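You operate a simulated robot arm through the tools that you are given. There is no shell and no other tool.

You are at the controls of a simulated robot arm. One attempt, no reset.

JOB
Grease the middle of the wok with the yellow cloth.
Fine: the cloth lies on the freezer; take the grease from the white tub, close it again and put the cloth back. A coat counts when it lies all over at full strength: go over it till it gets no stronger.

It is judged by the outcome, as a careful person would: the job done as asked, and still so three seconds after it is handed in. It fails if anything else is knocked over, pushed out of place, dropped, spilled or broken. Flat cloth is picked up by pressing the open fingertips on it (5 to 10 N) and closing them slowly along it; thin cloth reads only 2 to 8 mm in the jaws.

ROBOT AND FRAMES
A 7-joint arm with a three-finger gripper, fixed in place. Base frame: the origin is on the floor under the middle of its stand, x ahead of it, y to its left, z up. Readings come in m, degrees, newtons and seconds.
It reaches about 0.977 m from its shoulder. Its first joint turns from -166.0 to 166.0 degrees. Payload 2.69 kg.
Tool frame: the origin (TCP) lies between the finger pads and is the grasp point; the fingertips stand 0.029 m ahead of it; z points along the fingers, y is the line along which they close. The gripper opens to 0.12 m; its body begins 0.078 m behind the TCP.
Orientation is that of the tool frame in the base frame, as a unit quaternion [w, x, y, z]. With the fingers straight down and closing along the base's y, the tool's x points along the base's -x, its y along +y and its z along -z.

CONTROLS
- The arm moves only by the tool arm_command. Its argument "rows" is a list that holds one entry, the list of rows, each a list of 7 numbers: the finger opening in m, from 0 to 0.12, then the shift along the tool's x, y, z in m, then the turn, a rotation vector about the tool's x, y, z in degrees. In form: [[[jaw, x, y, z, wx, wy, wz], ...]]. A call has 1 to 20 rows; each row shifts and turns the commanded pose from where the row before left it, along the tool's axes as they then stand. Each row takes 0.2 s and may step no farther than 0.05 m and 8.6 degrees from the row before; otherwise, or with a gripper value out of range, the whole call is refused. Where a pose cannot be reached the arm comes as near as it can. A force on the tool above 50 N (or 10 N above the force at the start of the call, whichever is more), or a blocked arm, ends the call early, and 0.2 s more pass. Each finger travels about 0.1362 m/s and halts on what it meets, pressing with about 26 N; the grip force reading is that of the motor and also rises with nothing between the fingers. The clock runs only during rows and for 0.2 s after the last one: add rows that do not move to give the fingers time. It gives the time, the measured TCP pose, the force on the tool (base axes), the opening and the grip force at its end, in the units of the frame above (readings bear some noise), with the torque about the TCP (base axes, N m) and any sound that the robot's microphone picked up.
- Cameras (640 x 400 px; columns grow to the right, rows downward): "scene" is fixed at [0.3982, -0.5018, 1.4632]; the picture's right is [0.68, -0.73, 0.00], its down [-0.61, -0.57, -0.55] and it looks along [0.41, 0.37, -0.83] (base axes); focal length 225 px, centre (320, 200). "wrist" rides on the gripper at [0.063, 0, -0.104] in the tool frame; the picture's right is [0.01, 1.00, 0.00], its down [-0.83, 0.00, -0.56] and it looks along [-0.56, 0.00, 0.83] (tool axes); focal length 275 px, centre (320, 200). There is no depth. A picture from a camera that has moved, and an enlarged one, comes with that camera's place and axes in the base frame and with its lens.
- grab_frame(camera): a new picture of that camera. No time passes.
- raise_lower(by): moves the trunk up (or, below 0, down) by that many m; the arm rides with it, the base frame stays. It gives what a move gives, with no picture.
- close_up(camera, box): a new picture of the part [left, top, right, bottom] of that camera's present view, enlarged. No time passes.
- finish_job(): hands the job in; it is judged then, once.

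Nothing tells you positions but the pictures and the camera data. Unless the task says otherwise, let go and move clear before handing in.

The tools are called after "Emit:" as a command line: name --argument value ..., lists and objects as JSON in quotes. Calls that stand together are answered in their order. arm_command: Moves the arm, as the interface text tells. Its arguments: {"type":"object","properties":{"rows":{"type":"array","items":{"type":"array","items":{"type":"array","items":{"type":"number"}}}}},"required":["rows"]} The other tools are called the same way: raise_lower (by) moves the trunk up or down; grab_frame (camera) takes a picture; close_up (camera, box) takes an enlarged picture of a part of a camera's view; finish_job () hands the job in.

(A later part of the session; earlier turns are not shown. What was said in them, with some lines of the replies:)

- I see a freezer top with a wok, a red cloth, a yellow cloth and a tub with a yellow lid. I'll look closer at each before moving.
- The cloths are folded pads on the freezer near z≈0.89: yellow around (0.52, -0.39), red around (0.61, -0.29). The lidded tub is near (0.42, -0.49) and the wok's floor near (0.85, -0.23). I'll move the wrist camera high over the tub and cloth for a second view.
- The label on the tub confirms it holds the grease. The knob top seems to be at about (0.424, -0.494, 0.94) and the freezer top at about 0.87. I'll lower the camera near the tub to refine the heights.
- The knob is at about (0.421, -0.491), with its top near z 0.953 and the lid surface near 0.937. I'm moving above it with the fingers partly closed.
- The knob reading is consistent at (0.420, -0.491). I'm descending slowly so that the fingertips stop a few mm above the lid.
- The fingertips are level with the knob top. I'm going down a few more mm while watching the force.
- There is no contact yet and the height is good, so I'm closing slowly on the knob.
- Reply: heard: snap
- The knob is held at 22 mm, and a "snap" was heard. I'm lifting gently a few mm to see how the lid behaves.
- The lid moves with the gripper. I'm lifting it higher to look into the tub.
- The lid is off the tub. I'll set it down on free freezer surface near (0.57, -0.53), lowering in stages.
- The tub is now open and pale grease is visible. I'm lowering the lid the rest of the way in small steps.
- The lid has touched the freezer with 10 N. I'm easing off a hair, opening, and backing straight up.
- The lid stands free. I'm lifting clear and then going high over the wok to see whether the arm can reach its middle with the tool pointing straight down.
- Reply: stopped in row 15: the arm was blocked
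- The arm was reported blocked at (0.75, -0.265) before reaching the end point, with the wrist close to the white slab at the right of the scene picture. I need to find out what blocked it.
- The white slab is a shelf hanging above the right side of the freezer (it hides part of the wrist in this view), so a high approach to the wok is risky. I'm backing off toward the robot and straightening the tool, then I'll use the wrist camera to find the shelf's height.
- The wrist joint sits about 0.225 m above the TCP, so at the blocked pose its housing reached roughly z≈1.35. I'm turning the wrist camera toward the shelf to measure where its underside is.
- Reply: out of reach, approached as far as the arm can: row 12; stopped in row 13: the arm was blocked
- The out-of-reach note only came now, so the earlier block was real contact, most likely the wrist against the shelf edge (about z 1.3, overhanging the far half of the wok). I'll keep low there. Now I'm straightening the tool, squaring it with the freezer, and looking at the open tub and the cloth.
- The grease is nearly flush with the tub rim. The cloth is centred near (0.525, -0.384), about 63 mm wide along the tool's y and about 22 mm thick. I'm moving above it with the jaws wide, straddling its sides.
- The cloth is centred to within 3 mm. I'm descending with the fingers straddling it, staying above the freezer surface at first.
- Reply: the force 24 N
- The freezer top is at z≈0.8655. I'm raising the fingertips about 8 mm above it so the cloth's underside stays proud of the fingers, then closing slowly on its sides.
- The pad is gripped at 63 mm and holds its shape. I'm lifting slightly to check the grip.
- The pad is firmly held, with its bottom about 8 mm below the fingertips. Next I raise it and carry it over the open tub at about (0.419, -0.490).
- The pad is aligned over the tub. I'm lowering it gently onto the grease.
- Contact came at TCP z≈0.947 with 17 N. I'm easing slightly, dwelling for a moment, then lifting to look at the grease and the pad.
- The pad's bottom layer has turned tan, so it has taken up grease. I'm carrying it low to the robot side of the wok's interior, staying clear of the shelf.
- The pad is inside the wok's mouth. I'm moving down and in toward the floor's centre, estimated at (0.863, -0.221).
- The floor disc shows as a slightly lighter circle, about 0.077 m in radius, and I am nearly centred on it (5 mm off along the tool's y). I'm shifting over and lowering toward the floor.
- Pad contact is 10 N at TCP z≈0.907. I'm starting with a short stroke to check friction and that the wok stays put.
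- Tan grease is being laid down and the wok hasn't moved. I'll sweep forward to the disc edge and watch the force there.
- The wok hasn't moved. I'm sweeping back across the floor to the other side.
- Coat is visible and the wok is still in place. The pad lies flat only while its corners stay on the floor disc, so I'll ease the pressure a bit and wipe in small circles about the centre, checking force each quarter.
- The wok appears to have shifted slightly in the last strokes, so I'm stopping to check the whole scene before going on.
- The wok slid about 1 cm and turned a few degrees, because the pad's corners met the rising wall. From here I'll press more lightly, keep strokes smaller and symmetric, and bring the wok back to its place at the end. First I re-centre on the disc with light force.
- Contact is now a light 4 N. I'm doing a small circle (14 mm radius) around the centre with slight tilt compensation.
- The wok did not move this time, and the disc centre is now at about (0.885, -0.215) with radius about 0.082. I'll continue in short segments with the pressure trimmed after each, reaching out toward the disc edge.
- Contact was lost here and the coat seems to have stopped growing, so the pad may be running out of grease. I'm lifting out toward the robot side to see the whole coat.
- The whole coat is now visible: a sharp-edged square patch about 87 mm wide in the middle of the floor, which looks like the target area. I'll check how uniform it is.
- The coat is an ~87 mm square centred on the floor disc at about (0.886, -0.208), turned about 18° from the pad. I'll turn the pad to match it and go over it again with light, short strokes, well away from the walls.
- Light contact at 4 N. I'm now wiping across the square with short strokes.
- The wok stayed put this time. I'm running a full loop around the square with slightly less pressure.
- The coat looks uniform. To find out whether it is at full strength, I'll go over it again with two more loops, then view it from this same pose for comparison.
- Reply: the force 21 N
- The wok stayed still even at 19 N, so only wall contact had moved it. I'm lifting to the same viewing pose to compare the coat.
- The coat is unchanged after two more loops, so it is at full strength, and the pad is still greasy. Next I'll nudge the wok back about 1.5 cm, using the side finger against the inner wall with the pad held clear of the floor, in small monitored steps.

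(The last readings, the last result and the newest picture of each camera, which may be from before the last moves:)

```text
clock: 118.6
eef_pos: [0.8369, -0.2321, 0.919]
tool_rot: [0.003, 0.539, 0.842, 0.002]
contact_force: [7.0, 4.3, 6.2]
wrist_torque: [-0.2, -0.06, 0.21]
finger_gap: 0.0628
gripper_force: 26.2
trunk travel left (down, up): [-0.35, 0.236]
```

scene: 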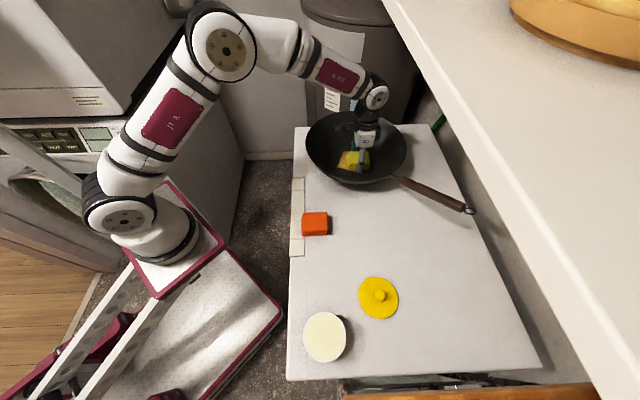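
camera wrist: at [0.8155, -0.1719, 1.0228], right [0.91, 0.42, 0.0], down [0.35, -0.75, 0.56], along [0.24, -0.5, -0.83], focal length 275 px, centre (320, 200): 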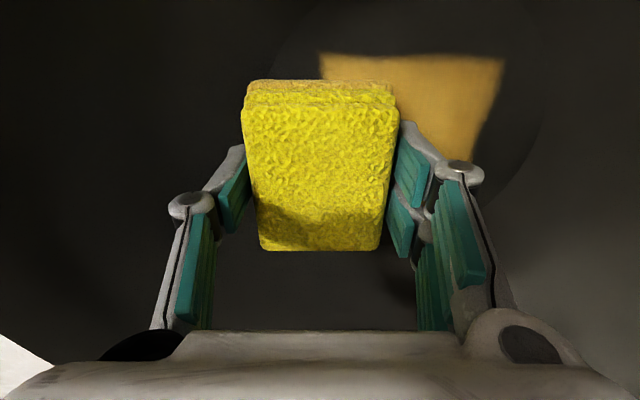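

Contact with the wall: about 8 N sideways. I'm pushing on in small steps while watching the wok.

Emit:
arm_command --rows '[[[0.05, 0, -0.002, 0, 0, 0, 0], [0.05, 0, -0.002, 0, 0, 0, 0], [0.05, 0, 0, 0, 0, 0, 0]]]'

Emit:
close_up --camera "scene" --box '[280, 90, 500, 230]'

```text
clock: 119.4
eef_pos: [0.8308, -0.2359, 0.9188]
tool_rot: [0.002, 0.539, 0.842, 0.0]
contact_force: [6.6, 4.2, 10.6]
wrist_torque: [-0.27, 0.08, 0.2]
finger_gap: 0.063
gripper_force: 25.6
trunk travel left (down, up): [-0.35, 0.236]
```

```text
2.86 times, centred on (390, 160) of scene
camera zoom: at [0.3982, -0.5018, 1.4632], right [0.68, -0.73, 0.0], down [-0.61, -0.57, -0.55], along [0.41, 0.37, -0.83], focal length 643 px, centre (120, 314)
```

zoom: 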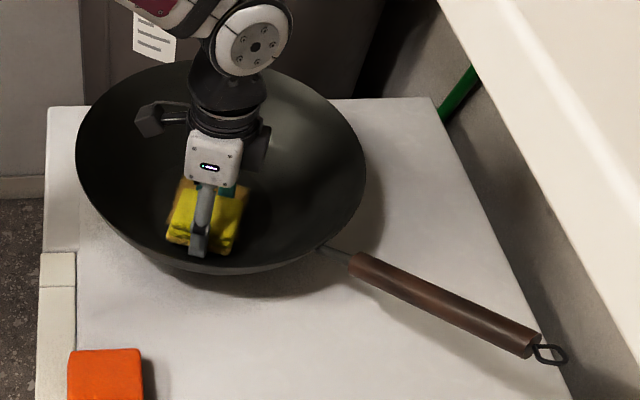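

The wok is moving back toward its place and turning the right way. I'm continuing in small steps.

Emit:
arm_command --rows '[[[0.05, 0, -0.002, 0, 0, 0, 0], [0.05, 0, -0.002, 0, 0, 0, 0], [0.05, 0, -0.001, 0, 0, 0, 0], [0.05, 0, 0, 0, 0, 0, 0]]]'

Emit:
close_up --camera "scene" --box '[280, 90, 500, 230]'

```text
clock: 120.4
eef_pos: [0.8263, -0.2367, 0.9207]
tool_rot: [0.002, 0.539, 0.842, 0.001]
contact_force: [7.9, 4.3, 10.8]
wrist_torque: [-0.31, 0.03, 0.21]
finger_gap: 0.063
gripper_force: 25.9
trunk travel left (down, up): [-0.35, 0.236]
```

```text
2.86 times, centred on (390, 160) of scene
camera zoom: at [0.3982, -0.5018, 1.4632], right [0.68, -0.73, 0.0], down [-0.61, -0.57, -0.55], along [0.41, 0.37, -0.83], focal length 643 px, centre (120, 314)
```

zoom: 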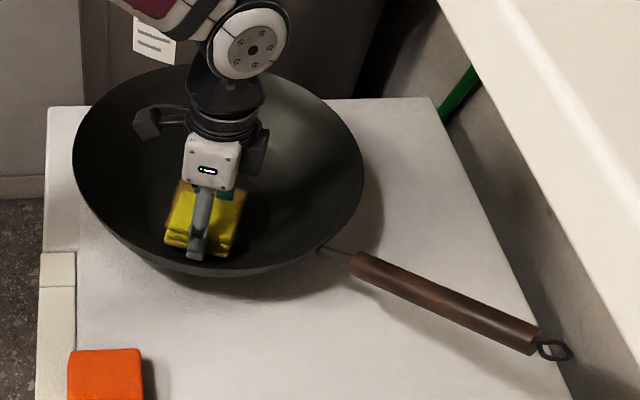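

The wok's rim is back at its original picture position and the handle is within about 2–3°. I'm releasing the contact and lifting out to verify.

Emit:
arm_command --rows '[[[0.05, 0, 0.008, 0, 0, 0, 0], [0.05, 0, 0.012, -0.005, 0, 0, 0], [0.05, 0.01, 0.02, -0.02, 0, 0, 0], [0.05, 0.025, 0.015, -0.02, 0, 0, 0], [0.05, 0.025, 0.01, -0.02, 0, 0, 0], [0.05, 0.025, 0, -0.02, 0, 0, 0], [0.05, 0.025, 0, -0.01, 0, 0, 0], [0.05, 0, 0, 0, 0, 0, 0]]]'

Emit:
close_up --camera "scene" --box '[280, 90, 500, 230]'

Emit:
close_up --camera "scene" --box '[330, 140, 380, 180]'

Emit:
grab_frame --camera "wrist"

```text
clock: 122.2
eef_pos: [0.8381, -0.1105, 1.014]
tool_rot: [0.002, 0.54, 0.842, 0.001]
contact_force: [-0.4, -0.6, -0.2]
wrist_torque: [0.0, -0.01, -0.01]
finger_gap: 0.0634
gripper_force: 26.4
trunk travel left (down, up): [-0.35, 0.236]
```

```text
2.86 times, centred on (390, 160) of scene
camera zoom: at [0.3982, -0.5018, 1.4632], right [0.68, -0.73, 0.0], down [-0.61, -0.57, -0.55], along [0.41, 0.37, -0.83], focal length 643 px, centre (120, 314)
```

zoom: 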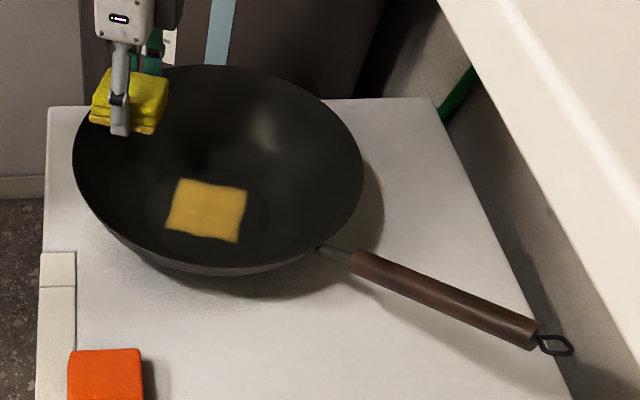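

```text
10.00 times, centred on (355, 160) of scene
camera zoom: at [0.3982, -0.5018, 1.4632], right [0.68, -0.73, 0.0], down [-0.61, -0.57, -0.55], along [0.41, 0.37, -0.83], focal length 2250 px, centre (-30, 600)
```

zoom: 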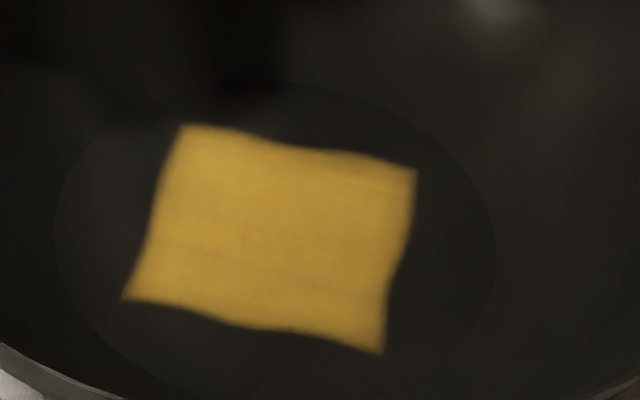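

```text
taken
camera wrist: at [0.8119, -0.0525, 1.1179], right [0.91, 0.42, 0.0], down [0.35, -0.75, 0.56], along [0.24, -0.5, -0.83], focal length 275 px, centre (320, 200)
```

wrist: 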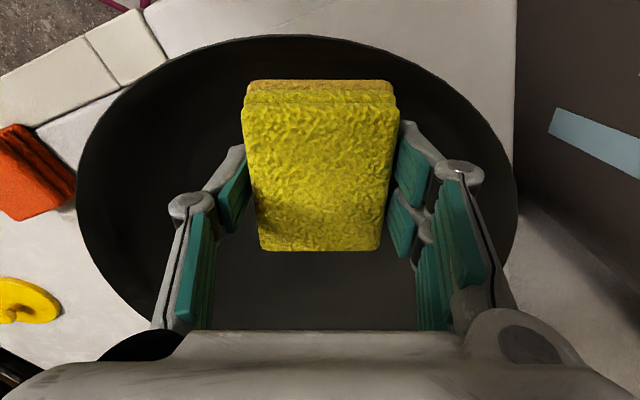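

The wok is back within a few mm and the coat is uniform. I'm now carrying the cloth back to its original spot at (0.524, -0.386), turned to its original orientation.

Emit:
arm_command --rows '[[[0.05, 0, 0, -0.025, 0, 0, 0], [0.05, 0, 0, 0, 0, 0, -6], [0.05, 0, 0, 0, 0, 0, -6], [0.05, 0, 0, 0, 0, 0, -6], [0.05, 0.001, -0.0418, 0, 0, 0, 0], [0.05, 0.001, -0.0418, 0, 0, 0, 0], [0.05, 0.001, -0.0418, 0, 0, 0, 0], [0.05, 0.001, -0.0418, 0, 0, 0, 0], [0.05, 0.001, -0.0418, 0, 0, 0, 0], [0.05, 0.001, -0.0418, 0, 0, 0, 0], [0.05, 0.001, -0.0418, 0, 0, 0, 0], [0.05, 0.001, -0.0418, 0, 0, 0, 0], [0.05, 0.001, -0.0418, 0, 0, 0, 0], [0.05, 0.001, -0.0415, 0, 0, 0, 0], [0.05, 0, 0, 0, 0, 0, 0]]]'

Emit:
grab_frame --camera "wrist"

Emit:
grab_frame --camera "scene"

```text
clock: 125.4
eef_pos: [0.5253, -0.3857, 1.0397]
tool_rot: [0.0, 0.4, 0.916, 0.0]
contact_force: [-0.7, -1.2, -0.3]
wrist_torque: [-0.01, -0.01, 0.0]
finger_gap: 0.0629
gripper_force: 26.4
trunk travel left (down, up): [-0.35, 0.236]
```

```text
taken
camera wrist: at [0.4818, -0.3387, 1.1435], right [0.73, 0.68, 0.0], down [0.57, -0.61, 0.56], along [0.38, -0.41, -0.83], focal length 275 px, centre (320, 200)
```

wrist: 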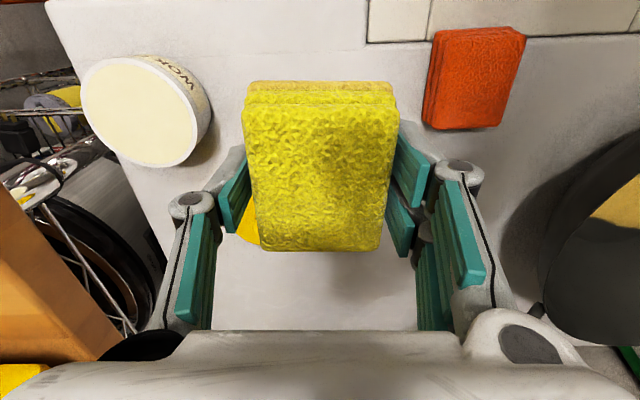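

```text
taken
```

scene: 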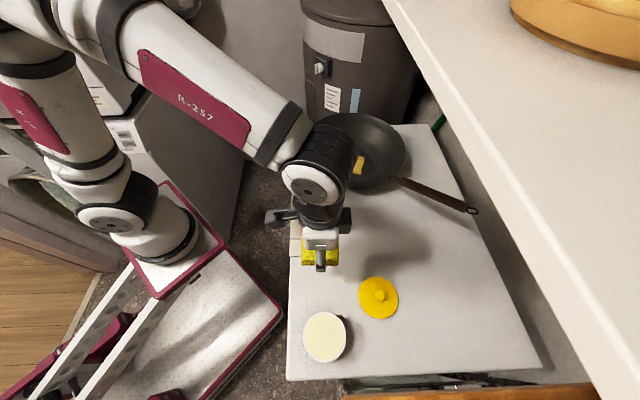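

Emit:
arm_command --rows '[[[0.05, 0.001, 0, 0.03, 0, 0, 0], [0.05, 0, 0, 0.03, 0, 0, 0], [0.05, 0, 0, 0.03, 0, 0, 0], [0.05, 0, 0, 0.025, 0, 0, 0], [0.05, 0, 0, 0.012, 0, 0, 0], [0.05, 0, 0, 0, 0, 0, 0]]]'

Emit:
arm_command --rows '[[[0.05, 0, 0, 0.004, 0, 0, 0], [0.05, 0, 0, 0.002, 0, 0, 0], [0.05, 0, 0, 0, 0, 0, 0]]]'

```text
clock: 126.8
eef_pos: [0.5249, -0.3852, 0.9119]
tool_rot: [0.002, 0.401, 0.916, 0.001]
contact_force: [0.3, 0.5, -0.9]
wrist_torque: [-0.03, 0.01, -0.03]
finger_gap: 0.0632
gripper_force: 25.9
trunk travel left (down, up): [-0.35, 0.236]
```

```text
clock: 127.6
eef_pos: [0.5264, -0.3846, 0.9054]
tool_rot: [0.002, 0.401, 0.916, 0.0]
contact_force: [0.6, -0.5, 0.6]
wrist_torque: [0.03, -0.02, 0.0]
finger_gap: 0.0631
gripper_force: 26.0
trunk travel left (down, up): [-0.35, 0.236]
```

Emit:
arm_command --rows '[[[0.05, 0, 0, 0.002, 0, 0, 0], [0.05, 0, 0, 0, 0, 0, 0]]]'

Emit:
arm_command --rows '[[[0.05, 0, 0, 0.0015, 0, 0, 0], [0.05, 0, 0, 0, 0, 0, 0]]]'

```text
clock: 128.2
eef_pos: [0.5263, -0.3857, 0.9031]
tool_rot: [0.001, 0.402, 0.916, 0.0]
contact_force: [0.2, 0.1, 0.2]
wrist_torque: [-0.01, -0.01, -0.02]
finger_gap: 0.0632
gripper_force: 26.0
trunk travel left (down, up): [-0.35, 0.236]
```

```text
clock: 128.8
eef_pos: [0.5258, -0.3862, 0.9024]
tool_rot: [0.001, 0.401, 0.916, 0.001]
contact_force: [-0.2, 0.3, -0.6]
wrist_torque: [0.02, 0.01, -0.01]
finger_gap: 0.063
gripper_force: 26.2
trunk travel left (down, up): [-0.35, 0.236]
```

Emit:
arm_command --rows '[[[0.05, 0, 0, 0.001, 0, 0, 0], [0.05, 0, 0, 0, 0, 0, 0]]]'

Emit:
arm_command --rows '[[[0.05, 0, 0, 0.001, 0, 0, 0], [0.05, 0, 0, 0, 0, 0, 0]]]'

```text
clock: 129.4
eef_pos: [0.525, -0.3871, 0.9006]
tool_rot: [0.002, 0.401, 0.916, 0.0]
contact_force: [0.2, 0.2, 7.7]
wrist_torque: [0.39, 0.02, 0.02]
finger_gap: 0.0629
gripper_force: 25.6
trunk travel left (down, up): [-0.35, 0.236]
```

```text
clock: 130.0
eef_pos: [0.5246, -0.3861, 0.9007]
tool_rot: [0.002, 0.401, 0.916, 0.0]
contact_force: [-0.4, -0.2, 18.0]
wrist_torque: [0.4, 0.11, -0.01]
finger_gap: 0.0631
gripper_force: 25.8
trunk travel left (down, up): [-0.35, 0.236]
```

The cloth is resting on the freezer. I'm easing off, opening the jaws slowly, and then lifting straight up.

Emit:
arm_command --rows '[[[0.05, 0, 0, -0.001, 0, 0, 0], [0.05, 0, 0, 0, 0, 0, 0], [0.066, 0, 0, 0, 0, 0, 0], [0.07, 0, 0, 0, 0, 0, 0], [0.075, 0, 0, 0, 0, 0, 0], [0.082, 0, 0, 0, 0, 0, 0], [0.09, 0, 0, 0, 0, 0, 0], [0.09, 0, 0, 0, 0, 0, 0]]]'

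Emit:
grab_frame --camera "wrist"

```text
clock: 131.8
eef_pos: [0.5255, -0.3862, 0.8998]
tool_rot: [0.001, 0.402, 0.916, 0.0]
contact_force: [0.5, 0.5, 0.2]
wrist_torque: [-0.02, 0.0, 0.02]
finger_gap: 0.09
gripper_force: 0.1
trunk travel left (down, up): [-0.35, 0.236]
```

```text
taken
camera wrist: at [0.4822, -0.3391, 1.0042], right [0.73, 0.68, 0.0], down [0.57, -0.61, 0.56], along [0.38, -0.41, -0.83], focal length 275 px, centre (320, 200)
```

wrist: 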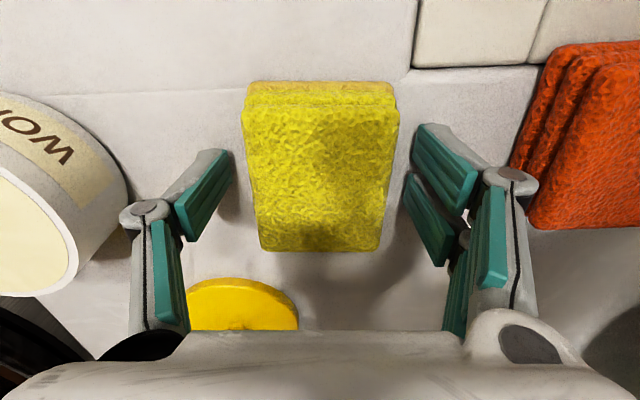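

The cloth is back in place. I'm lifting clear and moving over to the lid.

Emit:
arm_command --rows '[[[0.09, 0, 0, -0.01, 0, 0, 0], [0.09, 0, 0, -0.03, 0, 0, 0], [0.09, 0, 0, -0.04, 0, 0, 0], [0.09, 0, 0, -0.04, 0, 0, 0], [0.07, -0.034, -0.01655, 0, 0, 0, 0], [0.06, -0.034, -0.01655, 0, 0, 0, 0], [0.06, -0.034, -0.01655, 0, 0, 0, 0], [0.06, -0.034, -0.01655, 0, 0, 0, 0], [0.06, 0, 0, 0, 0, 0, 0]]]'

Emit:
grab_frame --camera "wrist"

Emit:
grab_frame --camera "scene"

```text
clock: 133.8
eef_pos: [0.5701, -0.5311, 1.0206]
tool_rot: [0.002, 0.402, 0.916, 0.001]
contact_force: [-0.1, 0.4, -0.3]
wrist_torque: [-0.03, 0.0, -0.02]
finger_gap: 0.0599
gripper_force: 0.2
trunk travel left (down, up): [-0.35, 0.236]
```

```text
taken
camera wrist: at [0.5256, -0.4842, 1.1241], right [0.73, 0.68, 0.0], down [0.57, -0.61, 0.56], along [0.38, -0.41, -0.83], focal length 275 px, centre (320, 200)
```

wrist: 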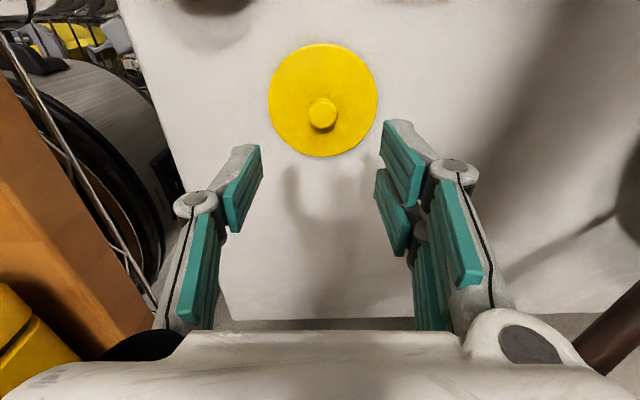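

```text
taken
```

scene: 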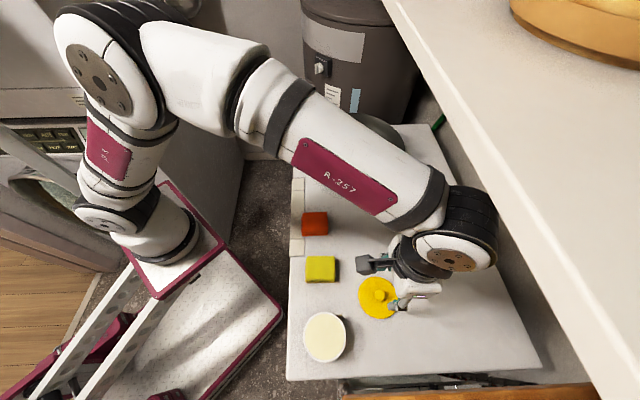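

The tub, both cloths and the lid all look in place, and the knob is centred under the gripper. I'm descending to the earlier grip height (TCP ≈ 0.921).

Emit:
arm_command --rows '[[[0.06, -0.001, 0.001, 0.03, 0, 0, 0], [0.06, -0.001, 0, 0.03, 0, 0, 0], [0.06, 0, 0, 0.02, 0, 0, 0], [0.06, 0, 0, 0.01, 0, 0, 0], [0.06, 0, 0, 0.006, 0, 0, 0], [0.06, 0, 0, 0, 0, 0, 0]]]'

Emit:
close_up --camera "wrist" --box '[200, 50, 440, 240]'

```text
clock: 135.2
eef_pos: [0.5715, -0.5313, 0.9243]
tool_rot: [0.002, 0.402, 0.916, 0.001]
contact_force: [0.7, 0.0, -1.0]
wrist_torque: [-0.03, -0.01, -0.01]
finger_gap: 0.0603
gripper_force: 0.1
trunk travel left (down, up): [-0.35, 0.236]
```

```text
2.11 times, centred on (320, 145) of wrist
camera zoom: at [0.5282, -0.4843, 1.0283], right [0.73, 0.68, 0.0], down [0.57, -0.61, 0.56], along [0.38, -0.41, -0.83], focal length 580 px, centre (320, 316)
```

zoom: 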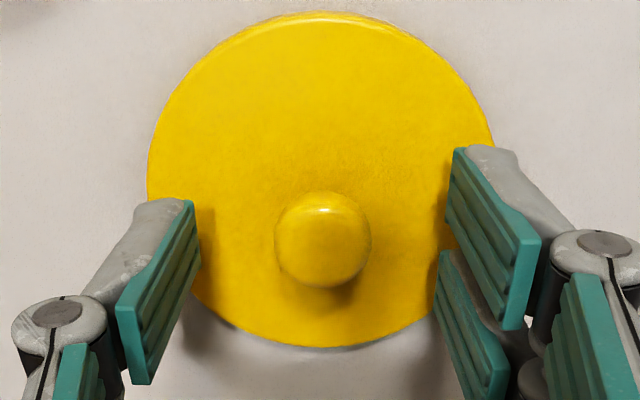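

Emit:
arm_command --rows '[[[0.06, 0.001, 0, 0.0035, 0, 0, 0], [0.05, 0, 0, 0, 0, 0, 0], [0.04, 0, 0, 0, 0, 0, 0], [0.032, 0, 0, 0, 0, 0, 0], [0.026, 0, 0, 0, 0, 0, 0], [0.022, 0, 0, 0, 0, 0, 0], [0.018, 0, 0, 0, 0, 0, 0], [0.014, 0, 0, 0, 0, 0, 0], [0.01, 0, 0, 0, 0, 0, 0], [0.01, 0, 0, 0, 0, 0, 0]]]'

Emit:
close_up --camera "wrist" --box '[200, 50, 440, 240]'

```text
clock: 137.4
eef_pos: [0.5714, -0.5295, 0.9226]
tool_rot: [0.001, 0.402, 0.916, 0.001]
contact_force: [0.1, 0.1, 0.2]
wrist_torque: [-0.02, 0.03, -0.01]
finger_gap: 0.022
gripper_force: 26.3
trunk travel left (down, up): [-0.35, 0.236]
```

```text
2.11 times, centred on (320, 145) of wrist
camera zoom: at [0.5272, -0.4835, 1.0251], right [0.73, 0.68, 0.0], down [0.57, -0.61, 0.56], along [0.38, -0.41, -0.83], focal length 580 px, centre (320, 316)
```

zoom: 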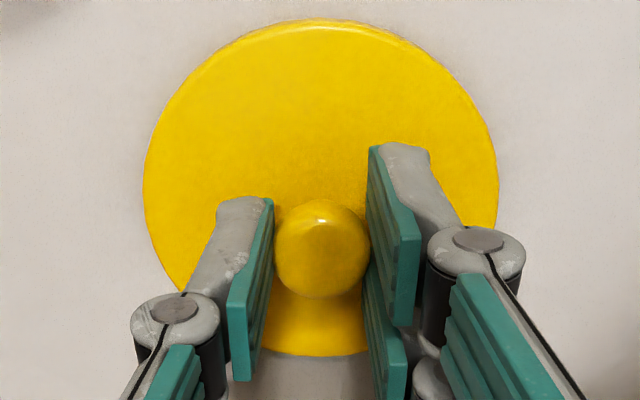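

The lid is gripped again. I'm lifting it and carrying it over the tub.

Emit:
arm_command --rows '[[[0.01, 0, 0, -0.01, 0, 0, 0], [0.01, 0, 0, -0.03, 0, 0, 0], [0.01, 0, 0, -0.04, 0, 0, 0], [0.01, 0, 0, -0.025, 0, 0, 0], [0.01, 0.0327, -0.0213, 0, 0, 0, 0], [0.01, 0.0327, -0.0213, 0, 0, 0, 0], [0.01, 0.0327, -0.0213, 0, 0, 0, 0], [0.01, 0.0327, -0.0214, 0, 0, 0, 0], [0.01, 0, 0, 0, 0, 0, 0]]]'

Emit:
grab_frame --camera "wrist"

Emit:
grab_frame --camera "scene"

```text
clock: 139.4
eef_pos: [0.4187, -0.4955, 1.0263]
tool_rot: [0.001, 0.401, 0.916, 0.001]
contact_force: [-0.6, -0.2, 0.5]
wrist_torque: [-0.02, 0.02, -0.01]
finger_gap: 0.022
gripper_force: 26.0
trunk travel left (down, up): [-0.35, 0.236]
```

```text
taken
camera wrist: at [0.3752, -0.4473, 1.1291], right [0.73, 0.68, 0.0], down [0.57, -0.61, 0.56], along [0.38, -0.41, -0.83], focal length 275 px, centre (320, 200)
```

wrist: 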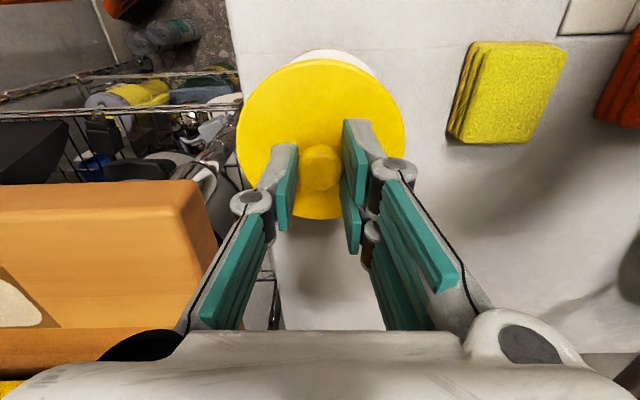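

```text
taken
```

scene: 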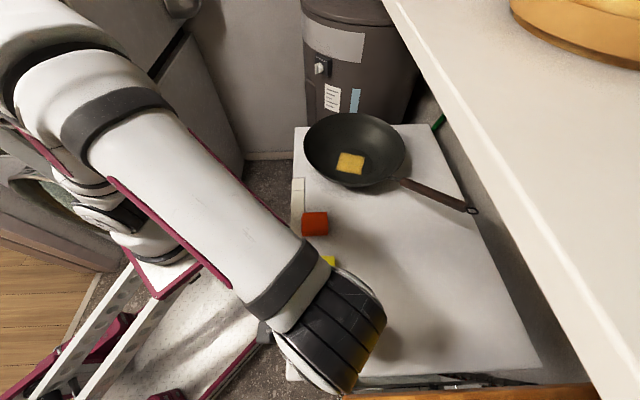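

Emit:
close_up --camera "wrist" --box '[220, 30, 420, 130]'

```text
3.20 times, centred on (320, 80) of wrist
camera zoom: at [0.3752, -0.4473, 1.1291], right [0.73, 0.68, 0.0], down [0.57, -0.61, 0.56], along [0.38, -0.41, -0.83], focal length 881 px, centre (320, 584)
```

zoom: 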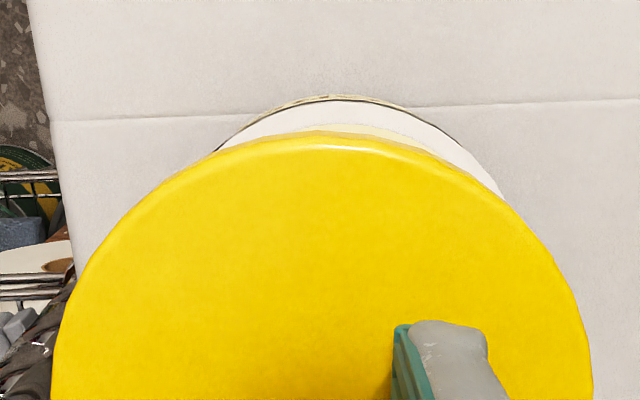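

The tub sits about 4 mm to the right of the lid in this view. I'm correcting that and lowering partway, then checking alignment again.

Emit:
arm_command --rows '[[[0.01, 0, 0.0042, 0.01, 0, 0, 0], [0.01, 0, 0, 0.015, 0, 0, 0], [0.01, 0, 0, 0.01, 0, 0, 0], [0.01, 0, 0, 0, 0, 0, 0]]]'

Emit:
close_up --camera "wrist" --box '[220, 30, 420, 130]'

```text
clock: 140.4
eef_pos: [0.4231, -0.4902, 0.9909]
tool_rot: [0.002, 0.401, 0.916, 0.0]
contact_force: [0.9, -0.3, -0.2]
wrist_torque: [-0.01, 0.01, 0.01]
finger_gap: 0.0219
gripper_force: 26.6
trunk travel left (down, up): [-0.35, 0.236]
```

```text
3.20 times, centred on (320, 80) of wrist
camera zoom: at [0.3789, -0.4429, 1.0939], right [0.73, 0.68, 0.0], down [0.57, -0.61, 0.56], along [0.38, -0.41, -0.83], focal length 881 px, centre (320, 584)
```

zoom: 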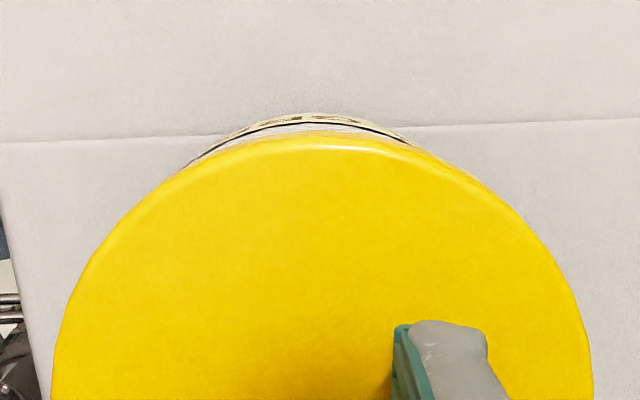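

Alignment looks centred. I'm lowering the lid onto the rim in small steps.

Emit:
arm_command --rows '[[[0.01, 0, 0, 0.008, 0, 0, 0], [0.01, 0, 0, 0.006, 0, 0, 0], [0.01, 0, 0, 0.003, 0, 0, 0], [0.01, 0, 0, 0, 0, 0, 0]]]'

Emit:
close_up --camera "wrist" --box '[220, 30, 420, 130]'

Emit:
arm_command --rows '[[[0.01, 0, 0, 0.002, 0, 0, 0], [0.01, 0, 0, 0, 0, 0, 0]]]'

Emit:
arm_command --rows '[[[0.01, 0, 0, 0.002, 0, 0, 0], [0.01, 0, 0, 0, 0, 0, 0]]]'

```text
clock: 141.4
eef_pos: [0.4227, -0.49, 0.9746]
tool_rot: [0.001, 0.401, 0.916, 0.0]
contact_force: [1.1, 0.6, -1.1]
wrist_torque: [0.03, -0.01, 0.02]
finger_gap: 0.0222
gripper_force: 26.0
trunk travel left (down, up): [-0.35, 0.236]
```

```text
3.20 times, centred on (320, 80) of wrist
camera zoom: at [0.3786, -0.4431, 1.077], right [0.73, 0.68, 0.0], down [0.57, -0.61, 0.56], along [0.38, -0.41, -0.83], focal length 881 px, centre (320, 584)
```

zoom: 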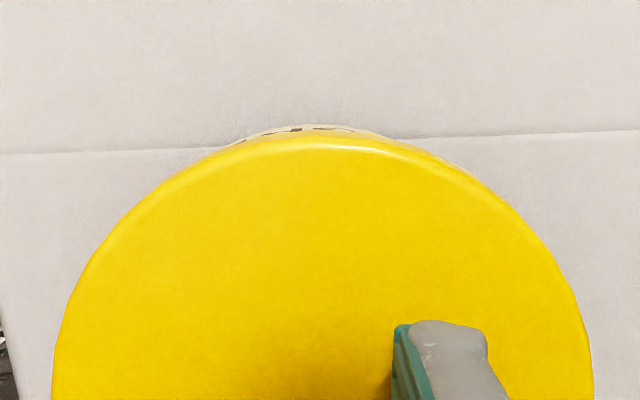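

```text
clock: 142.0
eef_pos: [0.4219, -0.4887, 0.9711]
tool_rot: [0.001, 0.401, 0.916, 0.0]
contact_force: [-0.5, -0.6, -1.2]
wrist_torque: [-0.01, 0.03, 0.01]
finger_gap: 0.022
gripper_force: 26.2
trunk travel left (down, up): [-0.35, 0.236]
```

```text
clock: 142.6
eef_pos: [0.4225, -0.4895, 0.9694]
tool_rot: [0.001, 0.401, 0.916, 0.001]
contact_force: [0.7, 0.3, -0.6]
wrist_torque: [0.03, 0.0, -0.04]
finger_gap: 0.0221
gripper_force: 25.7
trunk travel left (down, up): [-0.35, 0.236]
```

The tub shows about 2 mm to the left now, so I'm trimming that before the final few mm.

Emit:
arm_command --rows '[[[0.01, 0, -0.002, 0, 0, 0, 0], [0.01, 0, 0, 0, 0, 0, 0]]]'

Emit:
close_up --camera "wrist" --box '[220, 30, 420, 130]'

Emit:
arm_command --rows '[[[0.01, 0, 0, 0.002, 0, 0, 0], [0.01, 0, 0, 0, 0, 0, 0]]]'

Emit:
arm_command --rows '[[[0.01, 0, 0, 0.001, 0, 0, 0], [0.01, 0, 0, 0, 0, 0, 0]]]'

```text
clock: 143.2
eef_pos: [0.4217, -0.4897, 0.9694]
tool_rot: [0.002, 0.401, 0.916, 0.0]
contact_force: [1.0, 0.7, -0.2]
wrist_torque: [0.04, 0.0, -0.02]
finger_gap: 0.0224
gripper_force: 26.3
trunk travel left (down, up): [-0.35, 0.236]
```

```text
3.20 times, centred on (320, 80) of wrist
camera zoom: at [0.3774, -0.4439, 1.0735], right [0.73, 0.68, 0.0], down [0.57, -0.61, 0.56], along [0.38, -0.41, -0.83], focal length 881 px, centre (320, 584)
```

zoom: 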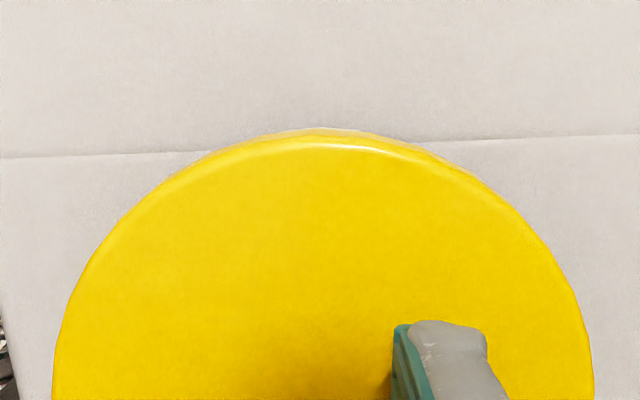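

```text
clock: 143.8
eef_pos: [0.4199, -0.4906, 0.9671]
tool_rot: [0.001, 0.401, 0.916, 0.0]
contact_force: [-0.2, 0.7, 0.0]
wrist_torque: [0.03, -0.02, -0.01]
finger_gap: 0.0223
gripper_force: 25.8
trunk travel left (down, up): [-0.35, 0.236]
```

```text
clock: 144.4
eef_pos: [0.4215, -0.4904, 0.9679]
tool_rot: [0.002, 0.4, 0.917, 0.0]
contact_force: [1.6, 3.0, 5.4]
wrist_torque: [-0.01, 0.05, -0.01]
finger_gap: 0.0222
gripper_force: 25.7
trunk travel left (down, up): [-0.35, 0.236]
heard: snap
```

A snap was heard as the lid seated. I'll press a touch more to make sure, then ease off and open the fingers slowly.

Emit:
arm_command --rows '[[[0.01, 0, 0, 0.0008, 0, 0, 0], [0.01, 0, 0, 0, 0, 0, 0]]]'

Emit:
close_up --camera "wrist" --box '[220, 30, 420, 130]'

```text
clock: 145.0
eef_pos: [0.4214, -0.4912, 0.9658]
tool_rot: [0.002, 0.4, 0.917, 0.0]
contact_force: [4.6, 3.8, 12.7]
wrist_torque: [0.09, -0.14, 0.01]
finger_gap: 0.0222
gripper_force: 25.8
trunk travel left (down, up): [-0.35, 0.236]
```

```text
3.20 times, centred on (320, 80) of wrist
camera zoom: at [0.3773, -0.4437, 1.0703], right [0.73, 0.68, 0.0], down [0.56, -0.61, 0.56], along [0.38, -0.41, -0.83], focal length 881 px, centre (320, 584)
```

zoom: 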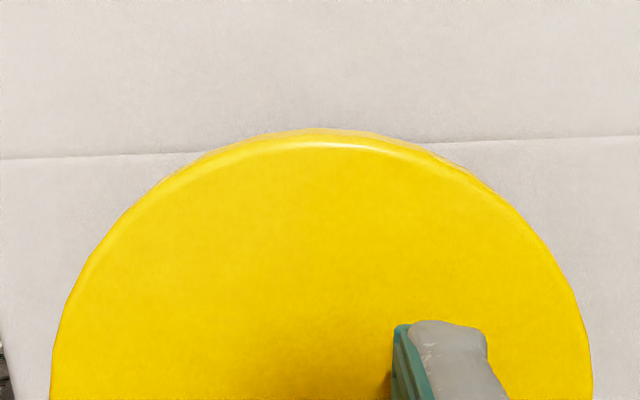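

Emit:
arm_command --rows '[[[0.01, 0, 0.0005, -0.001, 0, 0, 0], [0.01, 0, 0, 0, 0, 0, 0]]]'

Emit:
arm_command --rows '[[[0.02, 0, 0, 0, 0, 0, 0], [0.026, 0, 0, 0, 0, 0, 0], [0.034, 0, 0, 0, 0, 0, 0], [0.045, 0, 0, 0, 0, 0, 0], [0.06, 0, 0, 0, 0, 0, 0], [0.065, 0, 0, 0, 0, 0, 0], [0.065, 0, 0, 0, 0, 0, 0]]]'

Emit:
grab_frame --camera "wrist"

```text
clock: 145.6
eef_pos: [0.4209, -0.4914, 0.966]
tool_rot: [0.001, 0.401, 0.916, 0.0]
contact_force: [2.7, -1.2, 2.6]
wrist_torque: [-0.2, -0.12, 0.03]
finger_gap: 0.0223
gripper_force: 26.0
trunk travel left (down, up): [-0.35, 0.236]
```

```text
clock: 147.2
eef_pos: [0.4218, -0.4897, 0.9669]
tool_rot: [0.001, 0.4, 0.916, 0.0]
contact_force: [0.0, -0.1, 0.6]
wrist_torque: [0.0, 0.01, -0.01]
finger_gap: 0.065
gripper_force: 0.1
trunk travel left (down, up): [-0.35, 0.236]
```

```text
taken
camera wrist: at [0.3772, -0.4437, 1.0707], right [0.73, 0.68, 0.0], down [0.57, -0.61, 0.56], along [0.38, -0.41, -0.83], focal length 275 px, centre (320, 200)
```

wrist: 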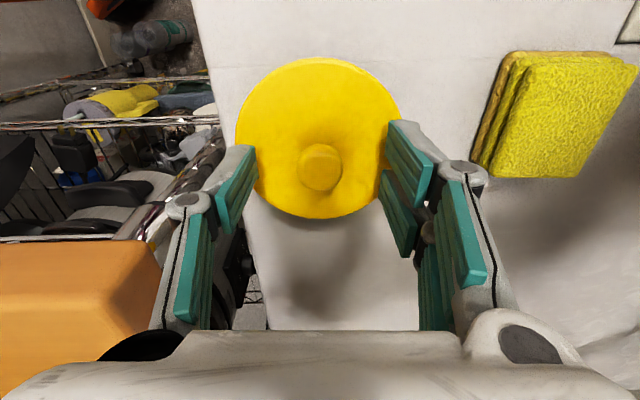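

The lid is on and the fingers are free of the knob. I'm lifting straight up and moving away to check the whole scene.

Emit:
arm_command --rows '[[[0.065, 0, 0, -0.01, 0, 0, 0], [0.065, 0, 0, -0.02, 0, 0, 0], [0.065, 0, 0, -0.04, 0, 0, 0], [0.065, 0, 0, -0.04, 0, 0, 0], [0.065, 0, 0, -0.04, 0, 0, 0], [0.065, 0, 0, -0.04, 0, 0, 0], [0.065, 0.03, 0.03, 0, 0, 0, 0], [0.065, 0.03, 0.03, 0, 0, 0, 0], [0.065, 0.03, 0.03, 0, 0, 0, 0], [0.065, 0.03, 0.03, 0, 0, 0, 0], [0.065, 0, 0, 0, 0, 0, 0]]]'

Emit:
grab_frame --camera "scene"

Emit:
grab_frame --camera "wrist"

```text
clock: 149.6
eef_pos: [0.4252, -0.32, 1.1564]
tool_rot: [0.001, 0.4, 0.916, 0.0]
contact_force: [-0.2, -1.0, -0.1]
wrist_torque: [-0.01, -0.04, -0.04]
finger_gap: 0.065
gripper_force: 0.1
trunk travel left (down, up): [-0.35, 0.236]
```

```text
taken
```

scene: 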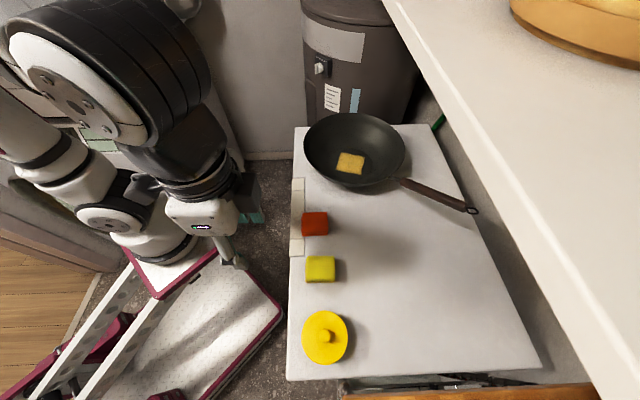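

```text
taken
camera wrist: at [0.3818, -0.2731, 1.2604], right [0.73, 0.68, 0.0], down [0.57, -0.61, 0.56], along [0.38, -0.41, -0.83], focal length 275 px, centre (320, 200)
```

wrist: 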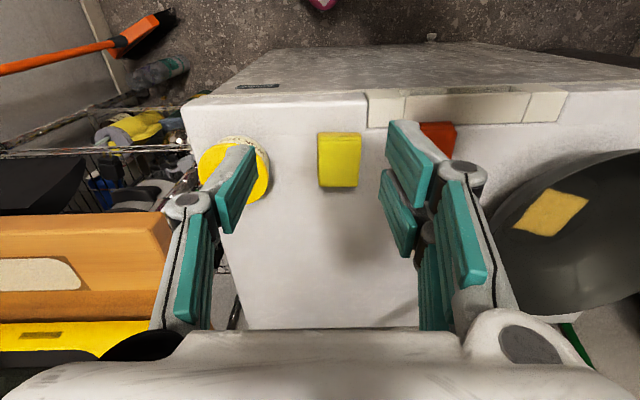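

Emit:
close_up --camera "scene" --box '[280, 240, 440, 390]'

Emit:
close_up --camera "scene" --box '[280, 90, 500, 230]'

Emit:
close_up --camera "scene" --box '[330, 140, 380, 180]'

Emit:
close_up --camera "scene" --box '[295, 300, 365, 370]'

```text
2.67 times, centred on (360, 315) of scene
camera zoom: at [0.3982, -0.5018, 1.4632], right [0.68, -0.73, 0.0], down [-0.61, -0.57, -0.55], along [0.41, 0.37, -0.83], focal length 600 px, centre (213, -107)
```

zoom: 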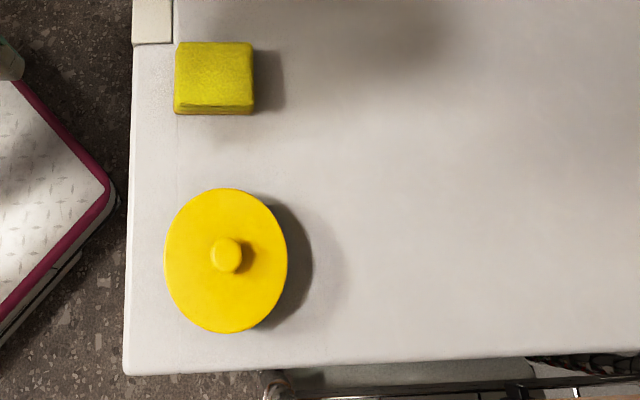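

```text
2.86 times, centred on (390, 160) of scene
camera zoom: at [0.3982, -0.5018, 1.4632], right [0.68, -0.73, 0.0], down [-0.61, -0.57, -0.55], along [0.41, 0.37, -0.83], focal length 643 px, centre (120, 314)
```

zoom: 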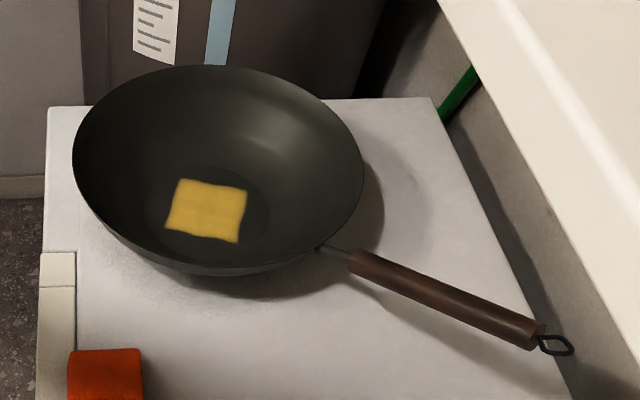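

```text
10.00 times, centred on (355, 160) of scene
camera zoom: at [0.3982, -0.5018, 1.4632], right [0.68, -0.73, 0.0], down [-0.61, -0.57, -0.55], along [0.41, 0.37, -0.83], focal length 2250 px, centre (-30, 600)
```

zoom: 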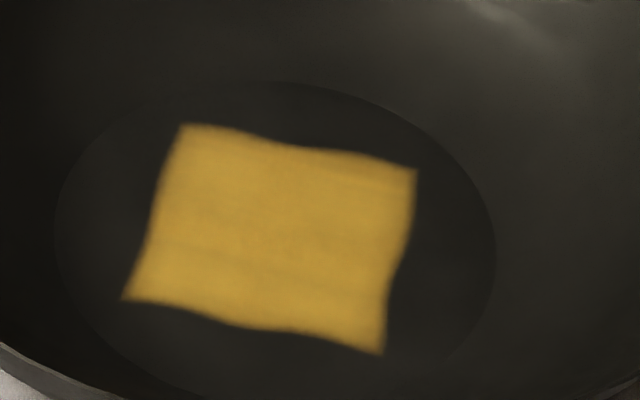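

```text
5.71 times, centred on (330, 335) of scene
camera zoom: at [0.3982, -0.5018, 1.4632], right [0.68, -0.73, 0.0], down [-0.61, -0.57, -0.55], along [0.41, 0.37, -0.83], focal length 1286 px, centre (263, -571)
```

zoom: 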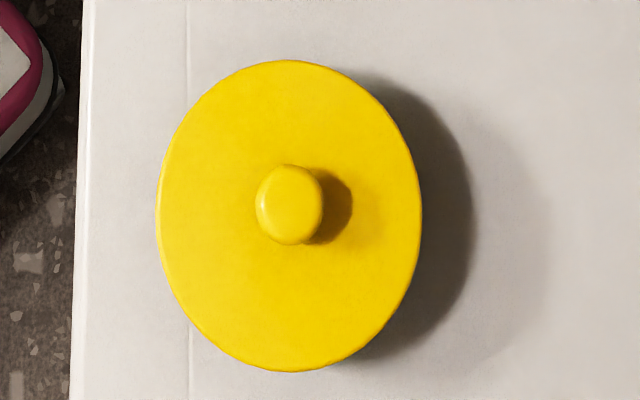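

Everything looks right: the coat lies evenly over the middle of the wok, and the tub is closed. The yellow cloth is back within about 3 mm, and the red cloth and wok are in their places. The gripper is empty and clear, so I'm handing the job in.

Emit:
finish_job

```text
The job is handed in.
```

The job is handed in. The middle of the wok is greased, the tub is closed, and the yellow cloth is back on the freezer.

- **Coat:** it is an even square of about 87 mm, centred on the wok's floor. It looked no stronger after two more full passes, and the cloth still looked greasy then. I dipped the cloth once and did not re-dip to double-check.
- **Tub:** the lid went back on with a snap and sits where it was at the start.
- **Cloth:** it lies within about 3 mm of its original spot, in its original orientation. Its bottom layer still has grease on it.
- **Wok:** an early stroke pushed it about 1.5 cm and turned it about 6°. I nudged it back to within a few mm, but the handle is still about 2–3° off.
- **Contact on the way:** the arm was blocked once on its first high pass toward the wok, possibly by the shelf above. I backed off and saw no sign of anything disturbed.

The other things on the freezer look untouched. The gripper is open and clear.
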